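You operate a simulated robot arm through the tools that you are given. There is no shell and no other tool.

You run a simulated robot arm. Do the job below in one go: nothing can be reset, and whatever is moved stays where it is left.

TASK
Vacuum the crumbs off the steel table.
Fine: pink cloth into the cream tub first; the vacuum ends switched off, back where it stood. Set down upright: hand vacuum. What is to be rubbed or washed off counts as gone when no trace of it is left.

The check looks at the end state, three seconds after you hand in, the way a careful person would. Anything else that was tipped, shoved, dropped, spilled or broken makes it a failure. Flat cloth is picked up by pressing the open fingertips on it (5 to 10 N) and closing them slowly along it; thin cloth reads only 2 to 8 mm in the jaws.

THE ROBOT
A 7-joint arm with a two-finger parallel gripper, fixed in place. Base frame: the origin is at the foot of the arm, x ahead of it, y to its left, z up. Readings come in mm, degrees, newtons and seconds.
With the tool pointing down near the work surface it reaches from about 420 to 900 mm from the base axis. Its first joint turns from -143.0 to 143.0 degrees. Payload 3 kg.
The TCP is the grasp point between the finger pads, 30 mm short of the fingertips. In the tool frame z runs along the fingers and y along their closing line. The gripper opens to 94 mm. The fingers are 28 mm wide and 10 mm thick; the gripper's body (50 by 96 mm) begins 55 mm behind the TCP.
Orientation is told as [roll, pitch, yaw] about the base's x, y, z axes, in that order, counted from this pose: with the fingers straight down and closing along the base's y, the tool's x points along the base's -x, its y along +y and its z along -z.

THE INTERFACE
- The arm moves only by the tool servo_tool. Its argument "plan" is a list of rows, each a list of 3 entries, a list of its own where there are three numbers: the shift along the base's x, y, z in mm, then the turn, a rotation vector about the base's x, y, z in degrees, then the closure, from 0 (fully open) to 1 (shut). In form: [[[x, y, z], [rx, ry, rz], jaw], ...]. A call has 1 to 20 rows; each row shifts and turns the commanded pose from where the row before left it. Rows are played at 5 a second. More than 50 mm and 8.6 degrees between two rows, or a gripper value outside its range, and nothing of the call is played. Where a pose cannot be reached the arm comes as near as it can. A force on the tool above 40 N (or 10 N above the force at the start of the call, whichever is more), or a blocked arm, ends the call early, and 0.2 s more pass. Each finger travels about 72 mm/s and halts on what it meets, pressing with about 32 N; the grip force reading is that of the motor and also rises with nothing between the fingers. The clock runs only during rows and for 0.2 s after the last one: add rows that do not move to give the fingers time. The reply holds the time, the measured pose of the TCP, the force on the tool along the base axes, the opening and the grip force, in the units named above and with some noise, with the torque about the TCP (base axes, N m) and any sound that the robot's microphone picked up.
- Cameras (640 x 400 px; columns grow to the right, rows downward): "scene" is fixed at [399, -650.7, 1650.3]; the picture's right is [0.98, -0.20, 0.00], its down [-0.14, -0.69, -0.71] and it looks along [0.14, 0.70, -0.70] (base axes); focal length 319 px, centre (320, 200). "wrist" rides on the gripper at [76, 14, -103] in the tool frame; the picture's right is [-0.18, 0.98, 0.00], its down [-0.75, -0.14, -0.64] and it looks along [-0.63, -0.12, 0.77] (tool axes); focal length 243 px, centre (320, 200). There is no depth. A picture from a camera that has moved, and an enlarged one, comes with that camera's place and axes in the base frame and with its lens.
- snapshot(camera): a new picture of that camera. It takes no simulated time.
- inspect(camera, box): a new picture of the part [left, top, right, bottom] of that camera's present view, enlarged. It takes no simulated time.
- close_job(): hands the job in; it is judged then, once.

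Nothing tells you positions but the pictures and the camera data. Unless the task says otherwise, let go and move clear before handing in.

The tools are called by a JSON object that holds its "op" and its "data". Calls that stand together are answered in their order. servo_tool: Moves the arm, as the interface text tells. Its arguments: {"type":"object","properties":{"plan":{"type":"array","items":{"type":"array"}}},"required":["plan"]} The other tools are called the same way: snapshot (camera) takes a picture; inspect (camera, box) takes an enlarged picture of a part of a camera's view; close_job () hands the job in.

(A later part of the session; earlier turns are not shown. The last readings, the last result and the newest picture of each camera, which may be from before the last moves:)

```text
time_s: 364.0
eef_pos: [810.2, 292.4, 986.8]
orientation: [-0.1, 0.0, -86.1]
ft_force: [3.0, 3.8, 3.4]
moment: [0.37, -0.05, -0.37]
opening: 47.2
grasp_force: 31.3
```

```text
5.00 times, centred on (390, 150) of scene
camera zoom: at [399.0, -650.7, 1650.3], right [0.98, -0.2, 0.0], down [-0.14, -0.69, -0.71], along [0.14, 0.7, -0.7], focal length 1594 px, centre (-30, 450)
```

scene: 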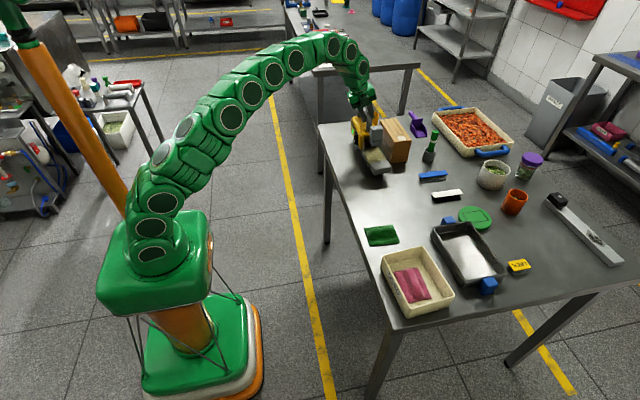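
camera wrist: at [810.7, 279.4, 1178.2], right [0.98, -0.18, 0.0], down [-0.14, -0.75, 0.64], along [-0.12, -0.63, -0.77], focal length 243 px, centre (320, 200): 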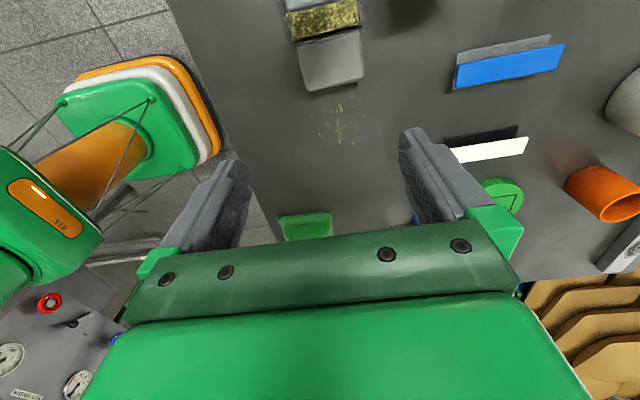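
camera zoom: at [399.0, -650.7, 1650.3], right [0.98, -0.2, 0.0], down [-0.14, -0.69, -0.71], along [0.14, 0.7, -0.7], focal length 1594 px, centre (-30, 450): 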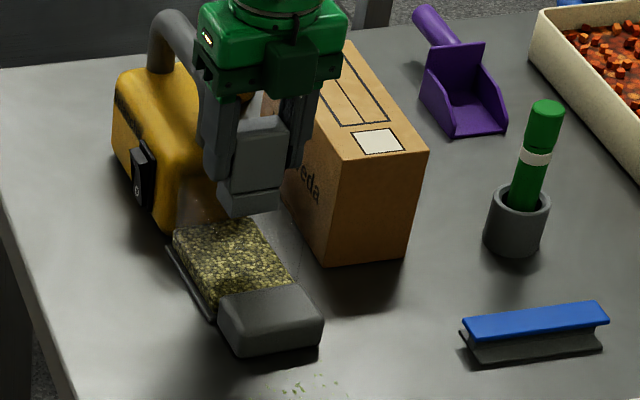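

The block is rigid too; twisting only turned the vacuum. I undo the twist and let go. I'll give it one last try in a scrubbing attitude (nose slightly down, nozzle kept in firm contact while moving), which is the only combination not done cleanly; for that I switch it on once more.

{"op": "servo_tool", "data": {"plan": [[[0, 0, 0], [0, 0, -2], 1], [[0, 0, 0], [0, 0, -2], 1], [[0, 0, 0], [0, 0, 0], 0.45], [[0, 0, 0], [0, 0, 0], 0.2], [[0, 0, 0], [0, 0, 0], 0], [[0, 0, 0], [0, 0, 0], 0], [[0, 0, 30], [0, 0, 0], 0], [[0, 0, 35], [0, 0, 0], 0], [[0, 0, 28], [0, 0, 0], 0.3], [[0, 0, 0], [0, 0, 0], 1]]}}

{"op": "servo_tool", "data": {"plan": [[[-18, 9, 0], [0, 0, 8.2], 1], [[-18, 9, 0], [0, 0, 8.2], 1], [[-18, 9, 0], [0, 0, 8.2], 1], [[-18, 9, 0], [0, 0, 8.2], 1], [[-18, 9, 0], [0, 0, 8.2], 1], [[-18, 9, 0], [0, 0, 8.2], 1], [[-18, 9, 0], [0, 0, 8.2], 1], [[-18, 9, 0], [0, 0, 8.2], 1], [[-18, 9, 0], [0, 0, 8.2], 1], [[-18, 9, 0], [0, 0, 8.2], 1], [[-14, 7, 0], [0, 0, 8.0], 1], [[0, 0, -20], [0, -7.5, 0], 1], [[0, 0, -25], [0, -7.5, 0], 1], [[0, 0, -28], [0, -7.5, 0], 1], [[5, 0, -28], [0, -7.5, 0], 1], [[5, 0, -28], [0, -7.5, 0], 1], [[5, 0, -27], [0, -7.5, 0], 1], [[0, 0, 0], [0, 0, 0], 1]]}}

{"op": "inspect", "data": {"camera": "scene", "box": [345, 115, 393, 155]}}

```text
time_s: 366.2
eef_pos: [803.3, 291.1, 1073.3]
orientation: [0.0, -0.1, -90.0]
ft_force: [-0.5, -0.8, -0.6]
moment: [0.0, 0.03, -0.02]
opening: 11.9
grasp_force: 0.1
out of reach, approached as far as the arm can: row 9
```

```text
time_s: 370.0
eef_pos: [624.7, 388.9, 917.2]
orientation: [0.0, -45.2, 0.0]
ft_force: [-0.4, 0.7, 0.6]
moment: [-0.02, -0.02, 0.04]
opening: 0.0
grasp_force: 31.8
```

```text
10.00 times, centred on (369, 135) of scene
camera zoom: at [399.0, -650.7, 1650.3], right [0.98, -0.2, 0.0], down [-0.14, -0.69, -0.71], along [0.14, 0.7, -0.7], focal length 3187 px, centre (-170, 850)
```

zoom: 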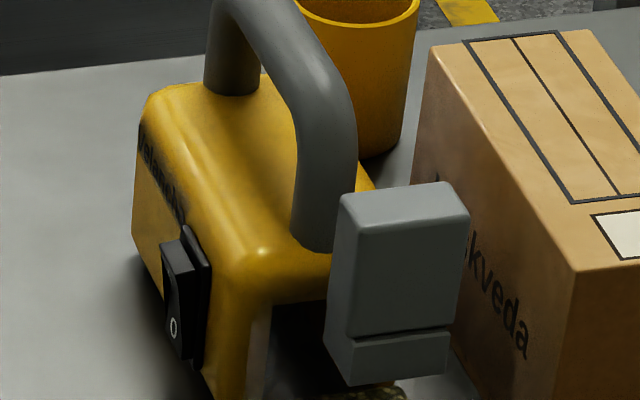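

{"op": "servo_tool", "data": {"plan": [[[35, 2, 6], [0, 0, 0], 1], [[35, 0, 0], [0, 0, 0], 1], [[18, 0, 0], [0, 0, 0], 1], [[3, 0, 0], [0, 0, 0], 1], [[2, 0, 0], [0, 0, 0], 1], [[2, 0, 0], [0, 0, 0], 1], [[0, 0, 0], [0, 0, 0], 1]]}}

{"op": "servo_tool", "data": {"plan": [[[2, 0, 0], [0, 0, 0], 1], [[1.5, 0, 0], [0, 0, 0], 1], [[1.5, 0, 0], [0, 0, 0], 1], [[0, 0, 0], [0, 0, 0], 1]]}}

```text
time_s: 371.6
eef_pos: [718.9, 389.6, 922.3]
orientation: [0.0, -45.0, 0.0]
ft_force: [0.4, -0.4, 0.5]
moment: [-0.03, -0.02, 0.0]
opening: 0.2
grasp_force: 32.3
```

```text
time_s: 372.6
eef_pos: [724.0, 389.9, 922.8]
orientation: [-0.1, -45.0, 0.0]
ft_force: [-0.5, 0.5, -0.5]
moment: [0.01, 0.03, 0.01]
opening: 0.0
grasp_force: 32.3
```

{"op": "servo_tool", "data": {"plan": [[[1.5, 0, 0], [0, 0, 0], 1], [[1.5, 0, 0], [0, 0, 0], 1], [[1, 0, 0], [0, 0, 0], 1], [[0, 0, 0], [0, 0, 0], 1]]}}

```text
time_s: 373.6
eef_pos: [728.3, 388.9, 922.4]
orientation: [0.0, -45.0, 0.0]
ft_force: [0.5, -0.2, 0.1]
moment: [0.03, -0.01, 0.03]
opening: 0.1
grasp_force: 31.8
heard: click
```

On again. Back to the handle.

{"op": "servo_tool", "data": {"plan": [[[-15, 0, 0], [0, 0, 0], 1], [[-40, 0, 0], [0, 0, 0], 1], [[-35, 0, 10], [0, 7.5, 0], 1], [[-25, 0, 25], [0, 7.5, 0], 1], [[0, 0, 30], [0, 7.5, 0], 1], [[0, 0, 32], [0, 7.5, 0], 1], [[0, 0, 32], [0, 7.5, 0], 1], [[0, 0, 30], [0, 7.5, 0], 1], [[0, 0, 0], [0, 0, 0], 1]]}}

{"op": "servo_tool", "data": {"plan": [[[12, 0, 0], [0, 0, -8.2], 0.9], [[12, 0, 0], [0, 0, -8.2], 0.7], [[12, 0, 0], [0, 0, -8.2], 0.5], [[12, 0, 0], [0, 0, -8.2], 0.33], [[12, 0, 0], [0, 0, -8.2], 0.33], [[12, 0, 0], [0, 0, -8.2], 0.33], [[12, 0, 0], [0, 0, -8.2], 0.33], [[12, 0, 0], [0, 0, -8.2], 0.33], [[12, 0, 0], [0, 0, -8.2], 0.33], [[12, 0, 0], [0, 0, -8.2], 0.33], [[12, 0, 0], [0, 0, -8.0], 0.33], [[13, 2, -2], [0, -6.7, 0], 0.33], [[10, 2, -2], [0, -6.7, 0], 0.33], [[10, 2, -2], [0, -6.6, 0], 0.33], [[0, 0, 0], [0, 0, 0], 0.33]]}}

{"op": "inspect", "data": {"camera": "wrist", "box": [180, 0, 480, 240]}}

```text
time_s: 375.6
eef_pos: [612.9, 388.0, 1082.8]
orientation: [-0.1, 0.1, 0.0]
ft_force: [0.7, -0.1, -0.4]
moment: [0.0, 0.01, -0.02]
opening: 0.3
grasp_force: 31.8
```

```text
time_s: 378.8
eef_pos: [778.4, 395.9, 1076.5]
orientation: [20.1, 0.0, -90.1]
ft_force: [-0.1, -0.3, 0.7]
moment: [-0.02, -0.01, 0.01]
opening: 63.3
grasp_force: 0.0
```

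```text
1.67 times, centred on (330, 120) of wrist
camera zoom: at [757.0, 470.9, 1176.4], right [0.92, -0.19, 0.34], down [-0.35, -0.75, 0.55], along [0.15, -0.63, -0.76], focal length 404 px, centre (303, 333)
```

zoom: 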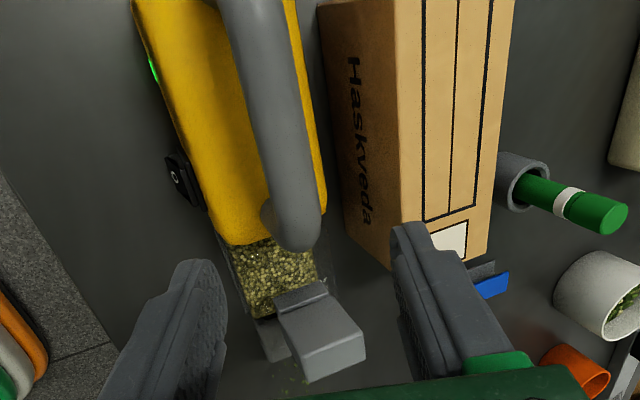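

{"op": "servo_tool", "data": {"plan": [[[-2, 0, -20], [0, 0, 0], 0.33], [[7, 0, -25], [0, 0, 0], 0.33], [[7, 0, -20], [0, 0, 0], 0.33], [[7, 0, -17], [0, 0, 0], 0.36], [[0, 0, 0], [0, 0, 0], 0.36]]}}

{"op": "inspect", "data": {"camera": "wrist", "box": [180, 0, 480, 240]}}

```text
time_s: 380.0
eef_pos: [797.0, 395.0, 994.7]
orientation: [20.0, 0.0, -90.0]
ft_force: [0.5, 0.4, -0.2]
moment: [0.0, -0.02, 0.02]
opening: 59.9
grasp_force: 0.1
```

```text
1.67 times, centred on (330, 120) of wrist
camera zoom: at [775.4, 471.3, 1093.8], right [0.92, -0.18, 0.34], down [-0.35, -0.75, 0.56], along [0.15, -0.63, -0.76], focal length 404 px, centre (303, 333)
```

zoom: 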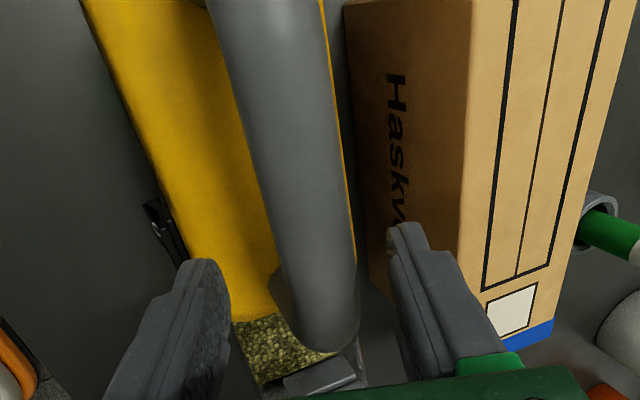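

{"op": "servo_tool", "data": {"plan": [[[4.7, 0, 1.0], [0, 0, 0], 0.36], [[0, 0, 0], [0, 0, 0], 0.5], [[0, 0, 0], [0, 0, 0], 0.6], [[0, 0, 0], [0, 0, 0], 0.66], [[0, 0, 0], [0, 0, 0], 0.7], [[0, 0, 0], [0, 0, 0], 0.73]]}}

{"op": "servo_tool", "data": {"plan": [[[0, 0, 0], [0, 0, 0], 0.76], [[0, 0, 0], [0, 0, 0], 0.9], [[0, 0, 0], [0, 0, 0], 1], [[0, 0, 3], [0, 0, 0], 1], [[0, 0, 4], [0, 0, 0], 1], [[0, 0, 0], [0, 0, 0], 1]]}}

```text
time_s: 381.4
eef_pos: [801.5, 396.1, 994.2]
orientation: [20.0, -0.1, -90.0]
ft_force: [2.8, 1.3, 1.6]
moment: [0.0, -0.05, 0.03]
opening: 27.3
grasp_force: 1.3
```

```text
time_s: 382.8
eef_pos: [802.8, 396.1, 1001.1]
orientation: [20.0, 0.0, -90.0]
ft_force: [-0.4, 0.0, -7.2]
moment: [0.22, 0.04, -0.02]
opening: 24.5
grasp_force: 32.2
```

{"op": "servo_tool", "data": {"plan": [[[0, -8, 10], [0, 0, 0], 1], [[0, 0, 3], [4, 0, 0], 1], [[0, 0, -2], [0, 0, 0], 1], [[0, 0, -1.5], [0, 0, 0], 1], [[0, 0, 0], [0, 0, 0], 1]]}}

{"op": "servo_tool", "data": {"plan": [[[0, 0, -1.2], [0, 0, 0], 1], [[0, 0, -1], [0, 0, 0], 1], [[0, 0, 0], [0, 0, 0], 1]]}}

```text
time_s: 384.0
eef_pos: [802.3, 387.3, 1011.9]
orientation: [20.0, 4.0, -89.9]
ft_force: [0.2, 0.7, -7.8]
moment: [0.15, 0.07, -0.01]
opening: 24.5
grasp_force: 31.7
```

```text
time_s: 384.8
eef_pos: [802.7, 388.5, 1009.7]
orientation: [20.0, 4.0, -90.0]
ft_force: [-0.4, -0.5, -7.4]
moment: [0.14, 0.03, 0.03]
opening: 24.4
grasp_force: 32.4
```

{"op": "servo_tool", "data": {"plan": [[[0, 0, -1], [0, 0, 0], 1], [[0, 0, -0.8], [0, 0, 0], 1], [[0, 0, 0], [0, 0, 0], 1]]}}

{"op": "servo_tool", "data": {"plan": [[[0, -3, -0.5], [0, 0, 0], 1], [[0, -3, 0], [0, 0, 0], 1], [[0, -3, 0], [0, 0, 0], 1], [[0, 0, 0], [0, 0, 0], 1]]}}

```text
time_s: 385.6
eef_pos: [802.0, 387.7, 1009.2]
orientation: [20.0, 4.1, -90.0]
ft_force: [0.8, 1.7, -1.3]
moment: [-0.69, 0.18, -0.04]
opening: 24.5
grasp_force: 32.3
```

```text
time_s: 386.6
eef_pos: [801.6, 377.9, 1007.1]
orientation: [20.0, 4.0, -90.0]
ft_force: [0.8, 0.1, -8.0]
moment: [0.05, 0.04, 0.03]
opening: 24.5
grasp_force: 32.1
```

{"op": "servo_tool", "data": {"plan": [[[0, -3, -0.7], [0, 0, 0], 1], [[0, -3, -0.5], [0, 0, 0], 1], [[0, -3, -0.3], [0, 0, 0], 1], [[0, -3, -0.2], [0, 0, 0], 1], [[0, -3, -0.2], [0, 0, 0], 1], [[0, -3, -0.2], [0, 0, 0], 1], [[0, -3, -0.2], [0, 0, 0], 1], [[0, -3, -0.2], [0, 0, 0], 1], [[0, -3, -0.2], [0, 0, 0], 1], [[0, -3, -0.2], [0, 0, 0], 1], [[0, -3, -0.2], [0, 0, 0], 1], [[0, -3, -0.2], [0, 0, 0], 1], [[0, 0, 0], [0, 0, 0], 1]]}}

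{"op": "servo_tool", "data": {"plan": [[[0, -3, -0.3], [0, 0, 0], 1], [[0, -3, -0.3], [0, 0, 0], 1], [[0, -3, -0.3], [0, 0, 0], 1], [[0, -3, -0.2], [0, 0, 0], 1], [[0, -3, -0.2], [0, 0, 0], 1], [[0, -3, -0.2], [0, 0, 0], 1], [[0, -3, -0.2], [0, 0, 0], 1], [[0, -3, -0.2], [0, 0, 0], 1], [[0, -3, -0.2], [0, 0, 0], 1], [[0, -3, -0.2], [0, 0, 0], 1], [[0, -3, -0.2], [0, 0, 0], 1], [[0, -3, -0.2], [0, 0, 0], 1], [[0, 0, 0], [0, 0, 0], 1]]}}

{"op": "inspect", "data": {"camera": "scene", "box": [370, 160, 418, 204]}}

```text
time_s: 389.4
eef_pos: [803.0, 343.1, 1003.7]
orientation: [20.0, 4.0, -90.1]
ft_force: [1.9, 0.1, -4.6]
moment: [-0.26, -0.13, 0.16]
opening: 24.5
grasp_force: 32.1
```

```text
time_s: 392.2
eef_pos: [801.9, 307.5, 1000.6]
orientation: [19.9, 4.0, -90.1]
ft_force: [0.0, 2.8, -2.2]
moment: [-0.51, 0.07, -0.09]
opening: 24.4
grasp_force: 31.7
```

```text
9.09 times, centred on (394, 182) of scene
camera zoom: at [399.0, -650.7, 1650.3], right [0.98, -0.2, 0.0], down [-0.14, -0.69, -0.71], along [0.14, 0.7, -0.7], focal length 2897 px, centre (-353, 364)
```

zoom: 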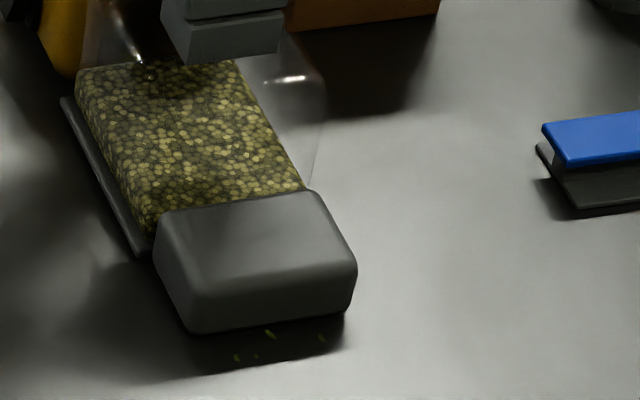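

Contact held through that pass. I lift and look.

{"op": "servo_tool", "data": {"plan": [[[0, 0, 15], [0, 0, 0], 1], [[0, 20, 20], [0, 0, 0], 1], [[0, 35, 0], [0, 0, 0], 1], [[0, 35, 0], [0, 0, 0], 1], [[0, 0, 0], [0, 0, 0], 1]]}}

{"op": "inspect", "data": {"camera": "scene", "box": [370, 168, 418, 204]}}

```text
time_s: 393.4
eef_pos: [801.8, 396.1, 1035.5]
orientation: [19.8, 3.9, -90.0]
ft_force: [0.8, -0.4, -7.6]
moment: [0.21, 0.01, -0.03]
opening: 24.3
grasp_force: 31.7
```

```text
11.11 times, centred on (394, 186) of scene
camera zoom: at [399.0, -650.7, 1650.3], right [0.98, -0.2, 0.0], down [-0.14, -0.69, -0.71], along [0.14, 0.7, -0.7], focal length 3541 px, centre (-502, 356)
```

zoom: 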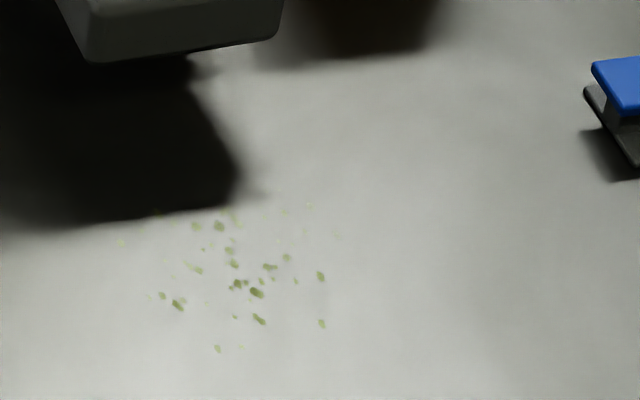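

Something changed: the crumbs in the upper part of the patch look faded or gone. I zoom in to confirm.

{"op": "inspect", "data": {"camera": "scene", "box": [376, 176, 412, 202]}}

{"op": "inspect", "data": {"camera": "scene", "box": [372, 168, 404, 194]}}

```text
15.38 times, centred on (394, 189) of scene
camera zoom: at [399.0, -650.7, 1650.3], right [0.98, -0.2, 0.0], down [-0.14, -0.69, -0.71], along [0.14, 0.7, -0.7], focal length 4903 px, centre (-818, 369)
```

zoom: 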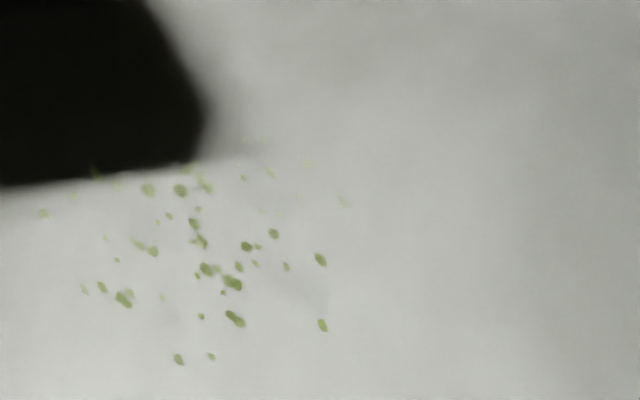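

```text
15.38 times, centred on (388, 181) of scene
camera zoom: at [399.0, -650.7, 1650.3], right [0.98, -0.2, 0.0], down [-0.14, -0.69, -0.71], along [0.14, 0.7, -0.7], focal length 4903 px, centre (-726, 492)
```

zoom: 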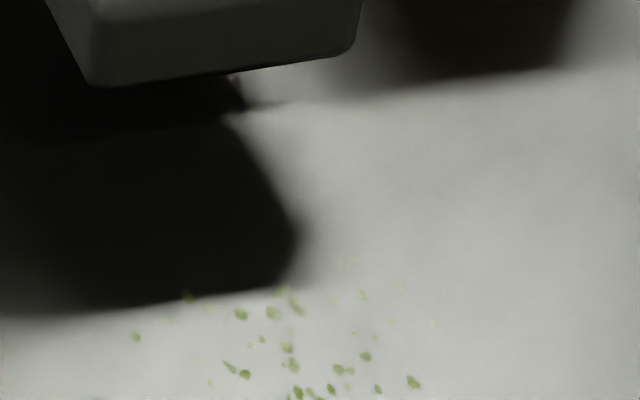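

Confirmed: several crumbs at the far side are gone and others have faded. Steady contact while sliding is what does it, and it works gradually. I go straight back down and continue the same way further through the patch.

{"op": "servo_tool", "data": {"plan": [[[0, -12, -15], [0, 0, 0], 1], [[0, -12, -12], [0, 0, 0], 1], [[0, 0, -4], [0, 0, 0], 1], [[0, 0, -2], [0, 0, 0], 1], [[0, 0, 0], [0, 0, 0], 1]]}}

{"op": "servo_tool", "data": {"plan": [[[0, 0, -1], [0, 0, 0], 1], [[0, 0, -0.7], [0, 0, 0], 1], [[0, 0, 0], [0, 0, 0], 1]]}}

```text
time_s: 394.6
eef_pos: [801.9, 372.9, 1002.5]
orientation: [20.0, 4.0, -89.9]
ft_force: [-0.5, 0.3, -7.9]
moment: [0.16, 0.05, 0.02]
opening: 24.4
grasp_force: 32.2
```

```text
time_s: 395.4
eef_pos: [802.2, 372.8, 1000.8]
orientation: [19.9, 4.0, -90.0]
ft_force: [0.2, 2.7, -0.6]
moment: [-0.82, 0.19, -0.03]
opening: 24.5
grasp_force: 32.4
```

{"op": "servo_tool", "data": {"plan": [[[0, -3, -0.2], [0, 0, 0], 1], [[0, -3, -0.2], [0, 0, 0], 1], [[0, -3, -0.2], [0, 0, 0], 1], [[0, -3, -0.2], [0, 0, 0], 1], [[0, -3, -0.2], [0, 0, 0], 1], [[0, -3, -0.2], [0, 0, 0], 1], [[0, -3, -0.2], [0, 0, 0], 1], [[0, -3, -0.2], [0, 0, 0], 1], [[0, -3, -0.2], [0, 0, 0], 1], [[0, -3, -0.2], [0, 0, 0], 1], [[0, -3, -0.2], [0, 0, 0], 1], [[0, -3, -0.2], [0, 0, 0], 1], [[0, -3, -0.2], [0, 0, 0], 1], [[0, -3, -0.2], [0, 0, 0], 1], [[0, -3, -0.2], [0, 0, 0], 1], [[0, -3, -0.2], [0, 0, 0], 1], [[0, 0, 0], [0, 0, 0], 1]]}}

{"op": "servo_tool", "data": {"plan": [[[0, -3, -0.2], [0, 0, 0], 1], [[0, -3, -0.2], [0, 0, 0], 1], [[0, -3, -0.2], [0, 0, 0], 1], [[0, -3, -0.2], [0, 0, 0], 1], [[0, -3, -0.2], [0, 0, 0], 1], [[0, -3, -0.2], [0, 0, 0], 1], [[0, -3, -0.2], [0, 0, 0], 1], [[0, -3, -0.2], [0, 0, 0], 1], [[0, -3, -0.2], [0, 0, 0], 1], [[0, -3, -0.2], [0, 0, 0], 1], [[0, -3, -0.2], [0, 0, 0], 1], [[0, -3, -0.2], [0, 0, 0], 1], [[0, -3, -0.2], [0, 0, 0], 1], [[0, -3, -0.2], [0, 0, 0], 1], [[0, 0, 0], [0, 0, 0], 1]]}}

```text
time_s: 399.0
eef_pos: [801.9, 324.3, 997.6]
orientation: [19.9, 4.0, -90.0]
ft_force: [-0.6, 1.2, -5.8]
moment: [-0.1, 0.1, -0.08]
opening: 24.3
grasp_force: 32.2
```

```text
time_s: 402.2
eef_pos: [802.6, 283.0, 995.1]
orientation: [20.0, 4.0, -89.9]
ft_force: [1.2, 1.2, -3.2]
moment: [-0.58, -0.06, 0.14]
opening: 24.3
grasp_force: 31.7
```

{"op": "servo_tool", "data": {"plan": [[[0, -3, -0.2], [0, 0, 0], 1], [[0, -3, -0.2], [0, 0, 0], 1], [[0, -3, -0.2], [0, 0, 0], 1], [[0, -3, -0.2], [0, 0, 0], 1], [[0, -3, -0.2], [0, 0, 0], 1], [[0, -3, -0.2], [0, 0, 0], 1], [[0, -3, -0.2], [0, 0, 0], 1], [[0, -3, -0.2], [0, 0, 0], 1], [[0, -3, -0.2], [0, 0, 0], 1], [[0, -3, -0.2], [0, 0, 0], 1], [[0, -3, -0.2], [0, 0, 0], 1], [[0, -3, -0.2], [0, 0, 0], 1], [[0, -3, -0.2], [0, 0, 0], 1], [[0, -3, -0.2], [0, 0, 0], 1], [[0, -3, -0.2], [0, 0, 0], 1], [[0, -3, -0.2], [0, 0, 0], 1], [[0, 0, 0], [0, 0, 0], 1]]}}

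{"op": "servo_tool", "data": {"plan": [[[0, 0, 15], [0, 0, 0], 1], [[0, 20, 25], [0, 0, 0], 1], [[0, 40, 0], [0, 0, 0], 1], [[0, 40, 0], [0, 0, 0], 1], [[0, 40, 0], [0, 0, 0], 1], [[0, 25, 0], [0, 0, 0], 1], [[0, 0, 0], [0, 0, 0], 1]]}}

{"op": "inspect", "data": {"camera": "scene", "box": [376, 172, 412, 202]}}

{"op": "inspect", "data": {"camera": "scene", "box": [345, 95, 425, 195]}}

```text
time_s: 405.8
eef_pos: [801.1, 236.0, 993.0]
orientation: [20.1, 4.0, -90.0]
ft_force: [3.3, 14.0, 29.8]
moment: [0.03, 0.04, 0.07]
opening: 24.6
grasp_force: 31.4
```

```text
time_s: 407.4
eef_pos: [803.6, 401.4, 1032.3]
orientation: [20.0, 4.1, -90.0]
ft_force: [0.7, -0.4, -7.1]
moment: [0.15, 0.04, -0.05]
opening: 23.9
grasp_force: 31.9
```

```text
13.33 times, centred on (394, 187) of scene
camera zoom: at [399.0, -650.7, 1650.3], right [0.98, -0.2, 0.0], down [-0.14, -0.69, -0.71], along [0.14, 0.7, -0.7], focal length 4249 px, centre (-667, 373)
```

zoom: 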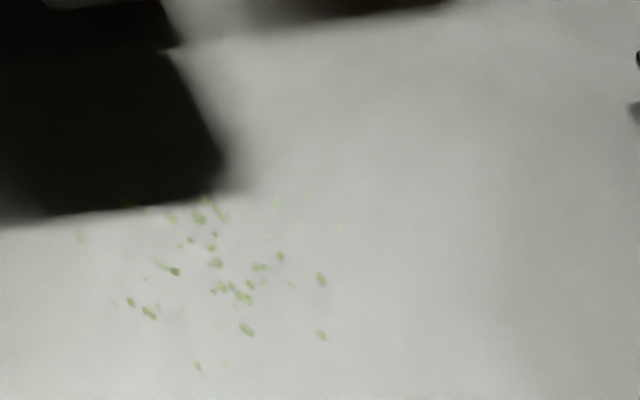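

```text
4.00 times, centred on (385, 145) of scene
camera zoom: at [399.0, -650.7, 1650.3], right [0.98, -0.2, 0.0], down [-0.14, -0.69, -0.71], along [0.14, 0.7, -0.7], focal length 1275 px, centre (60, 420)
```

zoom: 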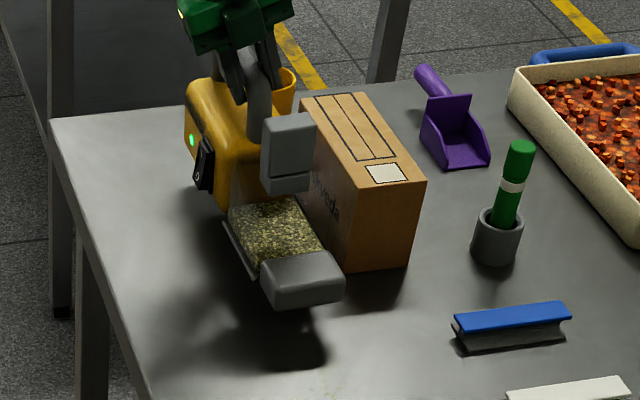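

The remaining crumbs are visibly paler, so contact rubbing works steadily. I do further passes, now with the nozzle flat and pressed lightly the whole way.

{"op": "servo_tool", "data": {"plan": [[[0, -10, -15], [0, 0, 0], 1], [[0, -5, -12], [0, 0, 0], 1], [[0, 0, -6], [0, 0, 0], 1], [[0, 0, -2], [0, 0, 0], 1], [[0, 0, 0], [0, 0, 0], 1]]}}

{"op": "servo_tool", "data": {"plan": [[[0, 0, -1], [0, 0, 0], 1], [[0, 0, -1], [0, 0, 0], 1], [[0, 0, 0], [0, 0, 0], 1]]}}

```text
time_s: 408.6
eef_pos: [802.5, 386.0, 996.6]
orientation: [20.0, 4.0, -90.0]
ft_force: [-0.9, -0.5, -7.8]
moment: [0.13, 0.02, 0.0]
opening: 24.7
grasp_force: 31.6
```

```text
time_s: 409.4
eef_pos: [800.9, 384.3, 996.7]
orientation: [20.0, 4.0, -90.0]
ft_force: [-0.2, 0.3, -3.6]
moment: [-0.24, 0.27, -0.07]
opening: 24.6
grasp_force: 32.0
```

{"op": "servo_tool", "data": {"plan": [[[0, 0, -1], [0, 0, 0], 1], [[0, -4, -0.5], [0, 0, 0], 1], [[0, -4, -0.2], [0, 0, 0], 1], [[0, -4, -0.1], [0, 0, 0], 1], [[0, -4, -0.1], [0, 0, 0], 1], [[0, 0, 0], [0, 0, 0], 1]]}}

{"op": "servo_tool", "data": {"plan": [[[0, -4, -0.3], [0, 0, 0], 1], [[0, -4, -0.2], [0, 0, 0], 1], [[0, -4, -0.1], [0, 0, 0], 1], [[0, -4, -0.1], [0, 0, 0], 1], [[0, -4, -0.1], [0, 0, 0], 1], [[0, -4, -0.1], [0, 0, 0], 1], [[0, -4, -0.1], [0, 0, 0], 1], [[0, -4, -0.1], [0, 0, 0], 1], [[0, -4, -0.1], [0, 0, 0], 1], [[0, -4, -0.1], [0, 0, 0], 1], [[0, 0, 0], [0, 0, 0], 1]]}}

```text
time_s: 410.8
eef_pos: [801.7, 367.9, 994.0]
orientation: [20.1, 3.9, -90.0]
ft_force: [2.1, 3.9, 14.7]
moment: [-0.16, 0.32, -0.02]
opening: 24.4
grasp_force: 31.8
```

```text
time_s: 413.2
eef_pos: [800.9, 328.9, 991.8]
orientation: [20.1, 4.0, -89.9]
ft_force: [-2.0, 13.7, 32.7]
moment: [-0.04, 0.11, -0.05]
opening: 24.6
grasp_force: 31.7
```

A bit too firm; I ease off and continue.

{"op": "servo_tool", "data": {"plan": [[[0, -4, 1.2], [0, 0, 0], 1], [[0, -4, 0.2], [0, 0, 0], 1], [[0, -4, 0], [0, 0, 0], 1], [[0, -4, 0], [0, 0, 0], 1], [[0, -4, 0], [0, 0, 0], 1], [[0, -4, 0], [0, 0, 0], 1], [[0, 0, 0], [0, 0, 0], 1]]}}

{"op": "servo_tool", "data": {"plan": [[[0, -4, 0], [0, 0, 0], 1], [[0, -4, 0], [0, 0, 0], 1], [[0, -4, 0], [0, 0, 0], 1], [[0, -4, 0], [0, 0, 0], 1], [[0, -4, 0], [0, 0, 0], 1], [[0, -4, 0], [0, 0, 0], 1], [[0, -4, 0], [0, 0, 0], 1], [[0, -4, 0], [0, 0, 0], 1], [[0, -4, 0], [0, 0, 0], 1], [[0, -4, 0], [0, 0, 0], 1], [[0, -4, 0], [0, 0, 0], 1], [[0, -4, 0], [0, 0, 0], 1], [[0, 0, 0], [0, 0, 0], 1]]}}

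```text
time_s: 414.8
eef_pos: [801.0, 303.1, 992.3]
orientation: [20.0, 3.9, -90.0]
ft_force: [-1.8, 2.4, 2.5]
moment: [0.14, 0.09, 0.0]
opening: 25.0
grasp_force: 32.3
```

```text
time_s: 417.6
eef_pos: [800.5, 257.0, 993.0]
orientation: [20.0, 4.1, -90.1]
ft_force: [-0.7, 2.0, -1.8]
moment: [0.23, 0.41, -0.15]
opening: 24.8
grasp_force: 32.0
```

{"op": "servo_tool", "data": {"plan": [[[0, -4, -0.5], [0, 0, 0], 1], [[0, -4, -0.2], [0, 0, 0], 1], [[0, -4, 0], [0, 0, 0], 1], [[0, 4, 0], [0, 0, 0], 1], [[0, 4, 0], [0, 0, 0], 1], [[0, 4, 0], [0, 0, 0], 1], [[0, 4, 0], [0, 0, 0], 1], [[0, 4, 0], [0, 0, 0], 1], [[0, 4, 0], [0, 0, 0], 1], [[0, 4, 0], [0, 0, 0], 1], [[0, 4, 0], [0, 0, 0], 1], [[0, 4, 0], [0, 0, 0], 1], [[0, 4, 0], [0, 0, 0], 1], [[0, 4, 0], [0, 0, 0], 1], [[0, 4, 0], [0, 0, 0], 1], [[0, 4, 0], [0, 0, 0], 1], [[0, 4, 0], [0, 0, 0], 1], [[0, 0, 0], [0, 0, 0], 1]]}}

{"op": "servo_tool", "data": {"plan": [[[0, 4, 0], [0, 0, 0], 1], [[0, 4, 0], [0, 0, 0], 1], [[0, 4, 0], [0, 0, 0], 1], [[0, 4, 0], [0, 0, 0], 1], [[0, 4, 0], [0, 0, 0], 1], [[0, 4, 0], [0, 0, 0], 1], [[0, 4, 0], [0, 0, 0], 1], [[0, 4, 0], [0, 0, 0], 1], [[0, 4, 0], [0, 0, 0], 1], [[0, 4, 0], [0, 0, 0], 1], [[0, 4, 0], [0, 0, 0], 1], [[0, 4, 0], [0, 0, 0], 1], [[0, 4, 0], [0, 0, 0], 1], [[0, 4, 0], [0, 0, 0], 1], [[0, 4, 0], [0, 0, 0], 1], [[0, 4, 0], [0, 0, 0], 1], [[0, 4, 0], [0, 0, 0], 1], [[0, 4, 0], [0, 0, 0], 1], [[0, 0, 0], [0, 0, 0], 1]]}}

{"op": "inspect", "data": {"camera": "scene", "box": [376, 172, 412, 202]}}

```text
time_s: 421.4
eef_pos: [801.5, 300.4, 992.7]
orientation: [20.0, 4.0, -90.1]
ft_force: [0.2, -7.7, 12.2]
moment: [-0.45, 0.17, -0.14]
opening: 24.7
grasp_force: 31.9
```

```text
time_s: 425.4
eef_pos: [802.1, 371.4, 993.0]
orientation: [20.0, 4.0, -90.0]
ft_force: [2.3, -9.1, 14.5]
moment: [0.0, -0.05, 0.1]
opening: 24.8
grasp_force: 32.0
```

```text
13.33 times, centred on (394, 187) of scene
camera zoom: at [399.0, -650.7, 1650.3], right [0.98, -0.2, 0.0], down [-0.14, -0.69, -0.71], along [0.14, 0.7, -0.7], focal length 4249 px, centre (-667, 373)
```

zoom: 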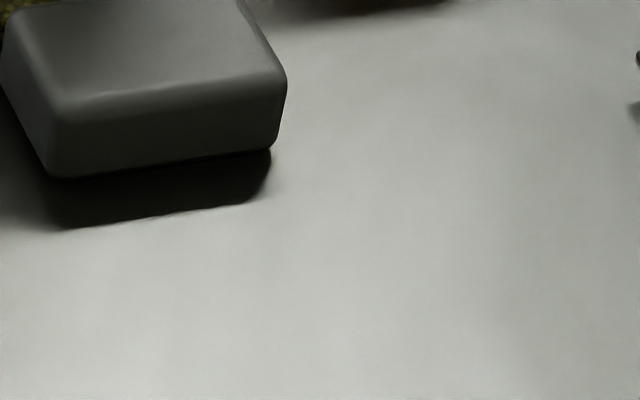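

The patch is clean now: firm contact while sliding was the missing condition. I lift up and check the whole area, including what was under the nozzle.

{"op": "servo_tool", "data": {"plan": [[[0, 0, 15], [0, 0, 0], 1], [[0, 20, 20], [0, 0, 0], 1], [[-5, 30, 10], [0, 0, 0], 1], [[-5, 20, 0], [0, 0, 0], 1], [[0, 0, 0], [0, 0, 0], 1]]}}

{"op": "inspect", "data": {"camera": "scene", "box": [360, 160, 424, 210]}}

{"op": "inspect", "data": {"camera": "scene", "box": [372, 165, 404, 191]}}

{"op": "inspect", "data": {"camera": "scene", "box": [376, 176, 412, 202]}}

```text
time_s: 426.6
eef_pos: [791.3, 443.6, 1036.2]
orientation: [19.9, 4.0, -89.9]
ft_force: [-0.1, -0.3, -7.4]
moment: [0.21, 0.01, -0.01]
opening: 24.5
grasp_force: 32.1
```

```text
8.00 times, centred on (392, 185) of scene
camera zoom: at [399.0, -650.7, 1650.3], right [0.98, -0.2, 0.0], down [-0.14, -0.69, -0.71], along [0.14, 0.7, -0.7], focal length 2550 px, centre (-256, 320)
```

zoom: 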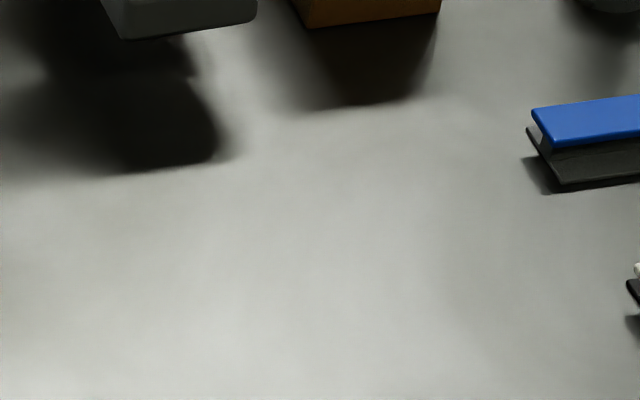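

```text
15.38 times, centred on (388, 178) of scene
camera zoom: at [399.0, -650.7, 1650.3], right [0.98, -0.2, 0.0], down [-0.14, -0.69, -0.71], along [0.14, 0.7, -0.7], focal length 4903 px, centre (-726, 538)
```

zoom: 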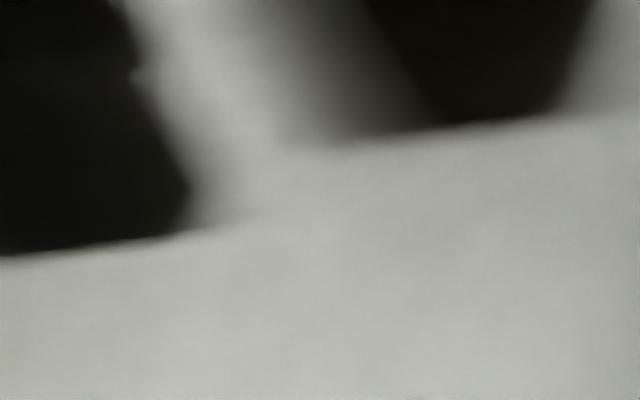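

```text
15.38 times, centred on (394, 189) of scene
camera zoom: at [399.0, -650.7, 1650.3], right [0.98, -0.2, 0.0], down [-0.14, -0.69, -0.71], along [0.14, 0.7, -0.7], focal length 4903 px, centre (-818, 369)
```

zoom: 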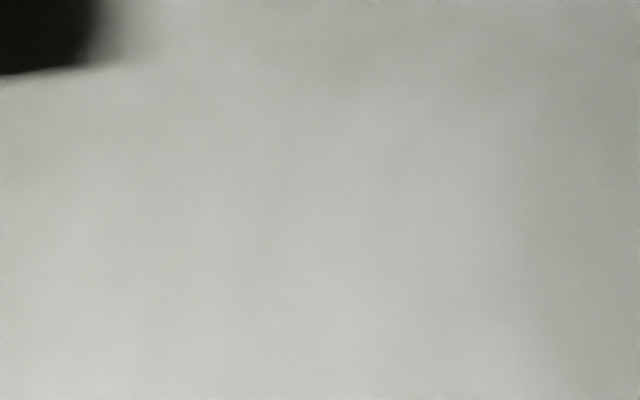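

Every crumb is gone. Now I carry the vacuum back to where it stood, matching its original heading, and lower it to just above the table to compare with the first pictures.

{"op": "servo_tool", "data": {"plan": [[[-9, 14, 10], [0, 0, -1], 1], [[-9, 14, 0], [0, 0, -1], 1], [[-9, 14, 0], [0, 0, 0], 1], [[-8, 13, 0], [0, 0, 0], 1], [[0, 0, -15], [0, 0, 0], 1], [[0, 0, -15], [0, 0, 0], 1], [[0, 0, -8], [0, 0, 0], 1], [[0, 0, -4], [0, 0, 0], 1], [[0, 0, 0], [0, 0, 0], 1]]}}

{"op": "inspect", "data": {"camera": "scene", "box": [328, 95, 392, 170]}}

```text
time_s: 428.6
eef_pos: [758.7, 498.4, 1004.9]
orientation: [20.1, 4.0, -92.0]
ft_force: [-0.2, -0.6, -7.7]
moment: [0.19, 0.05, 0.04]
opening: 24.4
grasp_force: 31.5
```

```text
5.33 times, centred on (360, 132) of scene
camera zoom: at [399.0, -650.7, 1650.3], right [0.98, -0.2, 0.0], down [-0.14, -0.69, -0.71], along [0.14, 0.7, -0.7], focal length 1700 px, centre (107, 560)
```

zoom: 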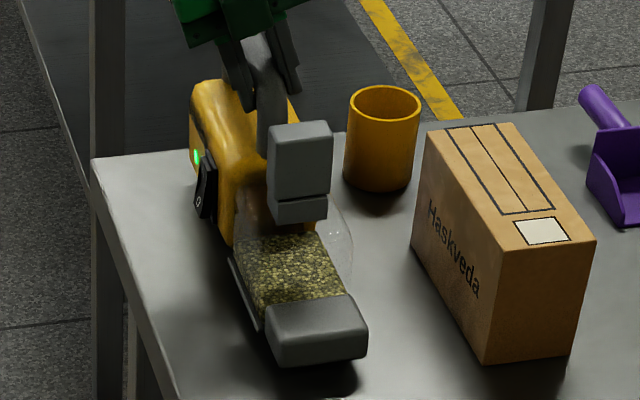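

Very close. The heading looks about 1.5° over-turned and there is a little roll again, so I correct both and lower to contact for a true comparison.

{"op": "servo_tool", "data": {"plan": [[[0, 0, 0], [0, 3, 0.8], 1], [[0, 0, 0], [0, 2, 0.7], 1], [[0, 0, -5], [0, 0, 0], 1], [[0, 0, -3], [0, 0, 0], 1], [[0, 0, -1], [0, 0, 0], 1], [[0, 0, 0], [0, 0, 0], 1]]}}

{"op": "inspect", "data": {"camera": "scene", "box": [328, 95, 392, 170]}}

```text
time_s: 430.0
eef_pos: [756.2, 497.4, 996.2]
orientation: [15.0, 3.9, -90.9]
ft_force: [0.0, -0.8, -7.3]
moment: [0.16, 0.02, 0.03]
opening: 24.3
grasp_force: 32.0
```

```text
5.33 times, centred on (360, 132) of scene
camera zoom: at [399.0, -650.7, 1650.3], right [0.98, -0.2, 0.0], down [-0.14, -0.69, -0.71], along [0.14, 0.7, -0.7], focal length 1700 px, centre (107, 560)
```

zoom: 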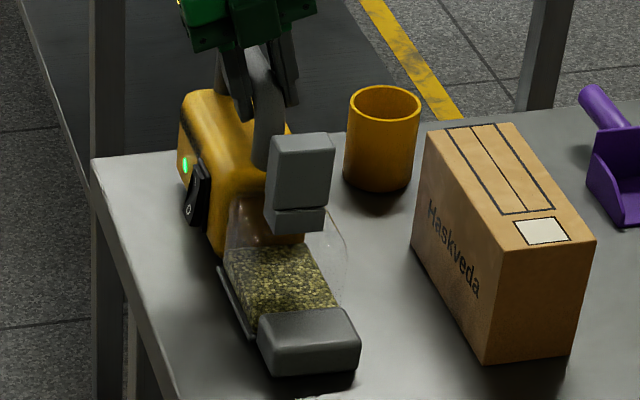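

Nearly identical to the original picture; I shift 2 mm in +x and set it down.

{"op": "servo_tool", "data": {"plan": [[[2, 0, 0], [0, 0, 0], 1], [[0, 0, -1.5], [0, 0, 0], 1], [[0, 0, -1], [0, 0, 0], 1], [[0, 0, 0], [0, 0, 0], 1]]}}

{"op": "servo_tool", "data": {"plan": [[[0, 0, -0.8], [0, 0, 0], 1], [[0, 0, -0.8], [0, 0, 0], 1], [[0, 0, 0], [0, 0, 0], 1]]}}

```text
time_s: 431.0
eef_pos: [759.0, 498.6, 995.5]
orientation: [15.1, 3.9, -90.8]
ft_force: [-3.9, -1.7, 8.1]
moment: [-0.11, -0.04, -0.02]
opening: 24.6
grasp_force: 31.6
```

```text
time_s: 431.8
eef_pos: [758.4, 498.7, 994.4]
orientation: [15.3, 4.1, -90.8]
ft_force: [-12.6, -6.9, 35.4]
moment: [-0.28, 0.13, -0.06]
opening: 24.4
grasp_force: 31.7
```

{"op": "servo_tool", "data": {"plan": [[[0, 0, 1.6], [0, 0, 0], 1], [[0, 0, 0], [0, 0, 0], 1]]}}

{"op": "inspect", "data": {"camera": "scene", "box": [328, 95, 392, 170]}}

```text
time_s: 432.4
eef_pos: [758.1, 498.0, 994.0]
orientation: [15.0, 3.9, -90.9]
ft_force: [-9.1, 1.9, 27.6]
moment: [0.42, -0.06, 0.2]
opening: 24.5
grasp_force: 31.9
```

```text
5.33 times, centred on (360, 132) of scene
camera zoom: at [399.0, -650.7, 1650.3], right [0.98, -0.2, 0.0], down [-0.14, -0.69, -0.71], along [0.14, 0.7, -0.7], focal length 1700 px, centre (107, 560)
```

zoom: 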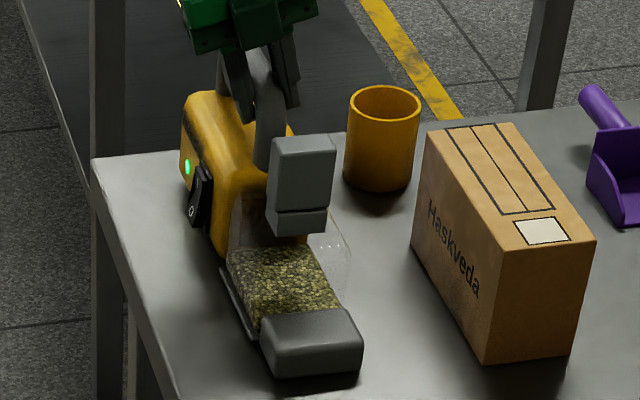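

It matches the original picture to within a couple of pixels. I relieve the remaining pressure, open, and retreat.

{"op": "servo_tool", "data": {"plan": [[[0, 0, 1.5], [0, 0, 0], 1], [[0, 0, 1], [0, 0, 0], 1], [[0, 0, 0], [0, 0, 0], 1]]}}

```text
time_s: 433.2
eef_pos: [759.6, 496.4, 995.4]
orientation: [14.8, 3.7, -90.9]
ft_force: [0.8, 0.0, -7.6]
moment: [0.15, 0.02, 0.02]
opening: 24.6
grasp_force: 31.7
```

{"op": "servo_tool", "data": {"plan": [[[0, 0, -0.8], [0, 0, 0], 1], [[0, 0, 0], [0, 0, 0], 1]]}}

{"op": "servo_tool", "data": {"plan": [[[0, 0, -0.3], [0, 0, 0], 0.9], [[0, 0, 0], [0, 0, 0], 0.72], [[0, 0, 0], [0, 0, 0], 0.6], [[0, 0, 0], [0, 0, 0], 0.45], [[0, 0, 0], [0, 0, 0], 0.33], [[0, 0, 0], [0, 0, 0], 0.33], [[-10, 0, 37.5], [0, 0, 0], 0.33], [[-10, 0, 37.5], [0, 0, 0], 0.33], [[0, 0, 0], [0, 0, 0], 0.33]]}}

{"op": "inspect", "data": {"camera": "scene", "box": [328, 95, 392, 170]}}

```text
time_s: 433.8
eef_pos: [758.2, 496.9, 994.9]
orientation: [15.0, 3.8, -90.9]
ft_force: [-0.4, -0.9, -7.2]
moment: [0.13, 0.02, 0.0]
opening: 24.6
grasp_force: 32.3
```

```text
time_s: 435.8
eef_pos: [738.2, 498.2, 1070.4]
orientation: [15.0, 3.7, -90.9]
ft_force: [-0.2, -0.6, 0.1]
moment: [0.01, 0.03, 0.0]
opening: 62.8
grasp_force: 0.0
```

```text
5.33 times, centred on (360, 132) of scene
camera zoom: at [399.0, -650.7, 1650.3], right [0.98, -0.2, 0.0], down [-0.14, -0.69, -0.71], along [0.14, 0.7, -0.7], focal length 1700 px, centre (107, 560)
```

zoom: 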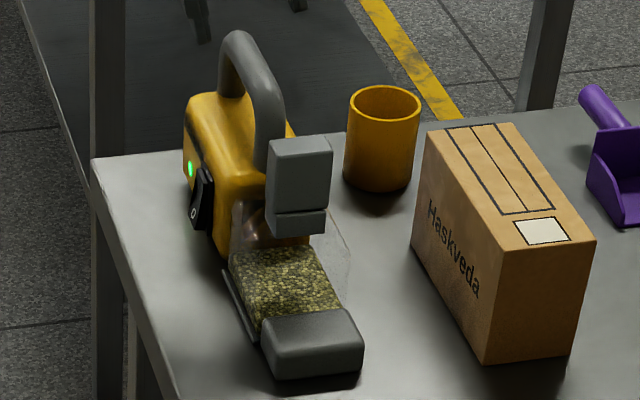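

The vacuum stands upright in its original spot. Now the switch: I swing round to its arm side and press "O".

{"op": "servo_tool", "data": {"plan": [[[-20, 0, 10], [-3.7, 5, 0], 0.6], [[-20, 0, 5], [0, 5, 0], 0.8], [[-20, 0, 0], [0, 5, 0], 1], [[-10, 0, 0], [0, 0, 8.3], 1], [[-10, 0, 0], [0, 0, 8.3], 1], [[-10, 0, 0], [0, 0, 8.3], 1], [[-10, 0, 0], [0, 0, 8.3], 1], [[-10, 0, 0], [0, 0, 8.3], 1], [[-10, 0, 0], [0, 0, 8.3], 1], [[-5, 0, 0], [0, 0, 8.3], 1], [[-5, 0, 0], [0, 0, 8.3], 1], [[0, 0, 0], [0, 0, 8.3], 1], [[0, 0, 0], [0, 0, 8.3], 1], [[0, 0, 0], [0, 0, 7.9], 1], [[0, 0, 0], [0, 0, 0], 1]]}}

{"op": "servo_tool", "data": {"plan": [[[-2, 0, -25], [0, -7.5, 0], 1], [[-2, 0, -30], [0, -7.5, 0], 1], [[-2, 0, -32], [0, -7.5, 0], 1], [[-2, 0, -35], [0, -7.5, 0], 1], [[0, -2, -38], [0, -7.5, 0], 1], [[0, -1, -35], [0, -7.5, 0], 1], [[0, 0, 0], [0, 0, 0], 1]]}}

{"op": "inspect", "data": {"camera": "scene", "box": [318, 115, 366, 145]}}

```text
time_s: 439.0
eef_pos: [608.3, 497.7, 1086.2]
orientation: [0.1, -0.1, -0.1]
ft_force: [-0.3, -0.6, 0.2]
moment: [-0.01, -0.01, 0.03]
opening: 0.0
grasp_force: 32.0
```

```text
time_s: 440.6
eef_pos: [599.7, 494.1, 890.6]
orientation: [0.1, -45.2, -0.2]
ft_force: [0.5, 0.2, 0.1]
moment: [0.02, 0.01, 0.03]
opening: 0.1
grasp_force: 32.2
```

```text
13.33 times, centred on (342, 130) of scene
camera zoom: at [399.0, -650.7, 1650.3], right [0.98, -0.2, 0.0], down [-0.14, -0.69, -0.71], along [0.14, 0.7, -0.7], focal length 4249 px, centre (27, 1133)
```

zoom: 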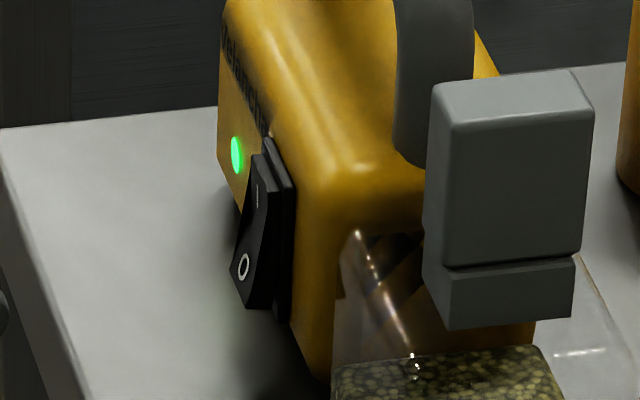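

{"op": "servo_tool", "data": {"plan": [[[30, 0, 0], [0, 0, 0], 1], [[30, 0, 0], [0, 0, 0], 1], [[8, 0, 0], [0, 0, 0], 1], [[2, 0, 0], [0, 0, 0], 1], [[0, 0, 0], [0, 0, 0], 1]]}}

{"op": "servo_tool", "data": {"plan": [[[2, 0, 0], [0, 0, 0], 1], [[1.5, 0, 0], [0, 0, 0], 1], [[1.5, 0, 0], [0, 0, 0], 1], [[0, 0, 0], [0, 0, 0], 1]]}}

```text
time_s: 441.8
eef_pos: [671.5, 494.0, 891.7]
orientation: [0.1, -45.0, -0.2]
ft_force: [-0.1, 0.1, 0.2]
moment: [-0.02, 0.0, 0.03]
opening: 0.1
grasp_force: 32.8
```

```text
time_s: 442.8
eef_pos: [675.7, 494.1, 891.0]
orientation: [0.3, -45.2, -0.2]
ft_force: [-0.6, -0.4, -0.2]
moment: [0.04, -0.01, 0.01]
opening: 0.3
grasp_force: 32.0
```

{"op": "servo_tool", "data": {"plan": [[[1.5, 0, 0], [0, 0, 0], 1], [[1.5, 0, 0], [0, 0, 0], 1], [[0, 0, 0], [0, 0, 0], 1]]}}

```text
time_s: 443.6
eef_pos: [678.7, 494.7, 890.3]
orientation: [0.2, -45.1, -0.1]
ft_force: [-0.7, 0.0, 0.7]
moment: [0.0, 0.01, -0.02]
opening: 0.1
grasp_force: 32.1
heard: click
```

Click. I back straight off, move well clear and raise the arm, then check the lamp, the vacuum, the table and the tub.

{"op": "servo_tool", "data": {"plan": [[[-15, 0, 0], [0, 0, 0], 1], [[-40, 0, 0], [0, 0, 0], 1], [[-40, 0, 10], [0, 5, 0], 1], [[-40, 0, 30], [0, 8, 0], 1], [[-30, -5, 40], [0, 8, 0], 1], [[-15, -10, 40], [0, 8, 0], 1], [[0, -20, 40], [0, 8, 0], 1], [[0, -20, 40], [0, 8, 0], 1], [[0, -20, 40], [0, 0, 0], 1], [[0, 0, 0], [0, 0, 0], 0.5], [[0, 0, 0], [0, 0, 0], 0], [[0, 0, 0], [0, 0, 0], 0]]}}

{"op": "inspect", "data": {"camera": "scene", "box": [328, 95, 392, 170]}}

{"op": "inspect", "data": {"camera": "scene", "box": [335, 150, 445, 225]}}

{"op": "snapshot", "data": {"camera": "scene"}}

{"op": "inspect", "data": {"camera": "scene", "box": [372, 165, 412, 201]}}

```text
refused: row 5 steps farther than a row can; nothing moved
```

```text
5.33 times, centred on (360, 132) of scene
camera zoom: at [399.0, -650.7, 1650.3], right [0.98, -0.2, 0.0], down [-0.14, -0.69, -0.71], along [0.14, 0.7, -0.7], focal length 1700 px, centre (107, 560)
```

zoom: 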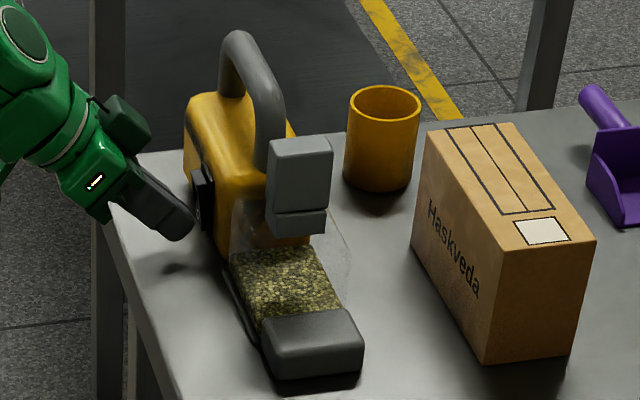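

```text
5.33 times, centred on (390, 188) of scene
camera zoom: at [399.0, -650.7, 1650.3], right [0.98, -0.2, 0.0], down [-0.14, -0.69, -0.71], along [0.14, 0.7, -0.7], focal length 1700 px, centre (-53, 267)
```

zoom: 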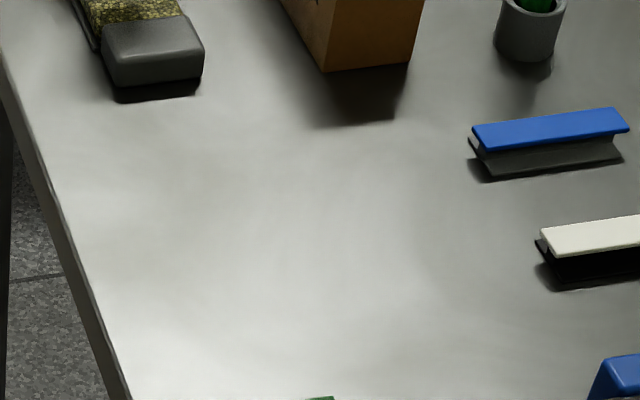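

```text
taken
```

scene: 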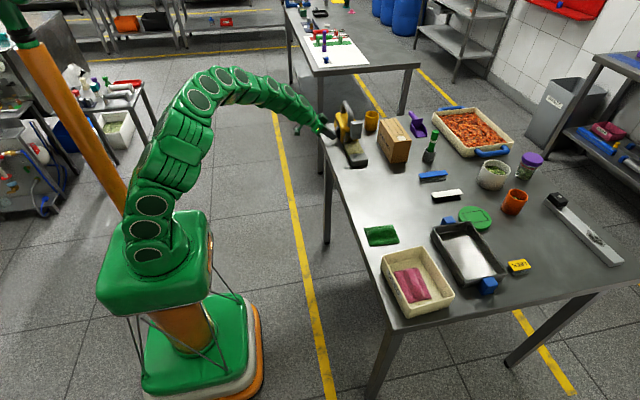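

```text
11.11 times, centred on (392, 183) of scene
camera zoom: at [399.0, -650.7, 1650.3], right [0.98, -0.2, 0.0], down [-0.14, -0.69, -0.71], along [0.14, 0.7, -0.7], focal length 3541 px, centre (-480, 389)
```

zoom: 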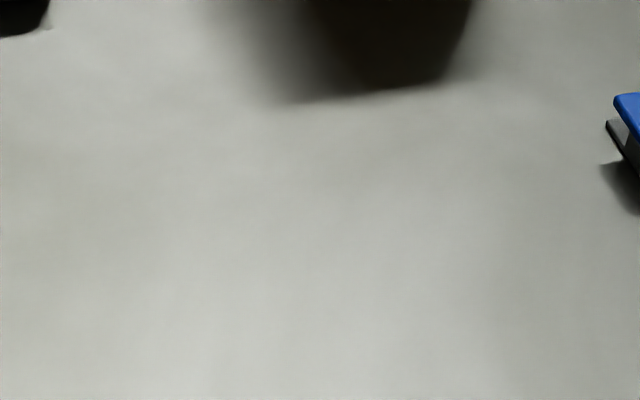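

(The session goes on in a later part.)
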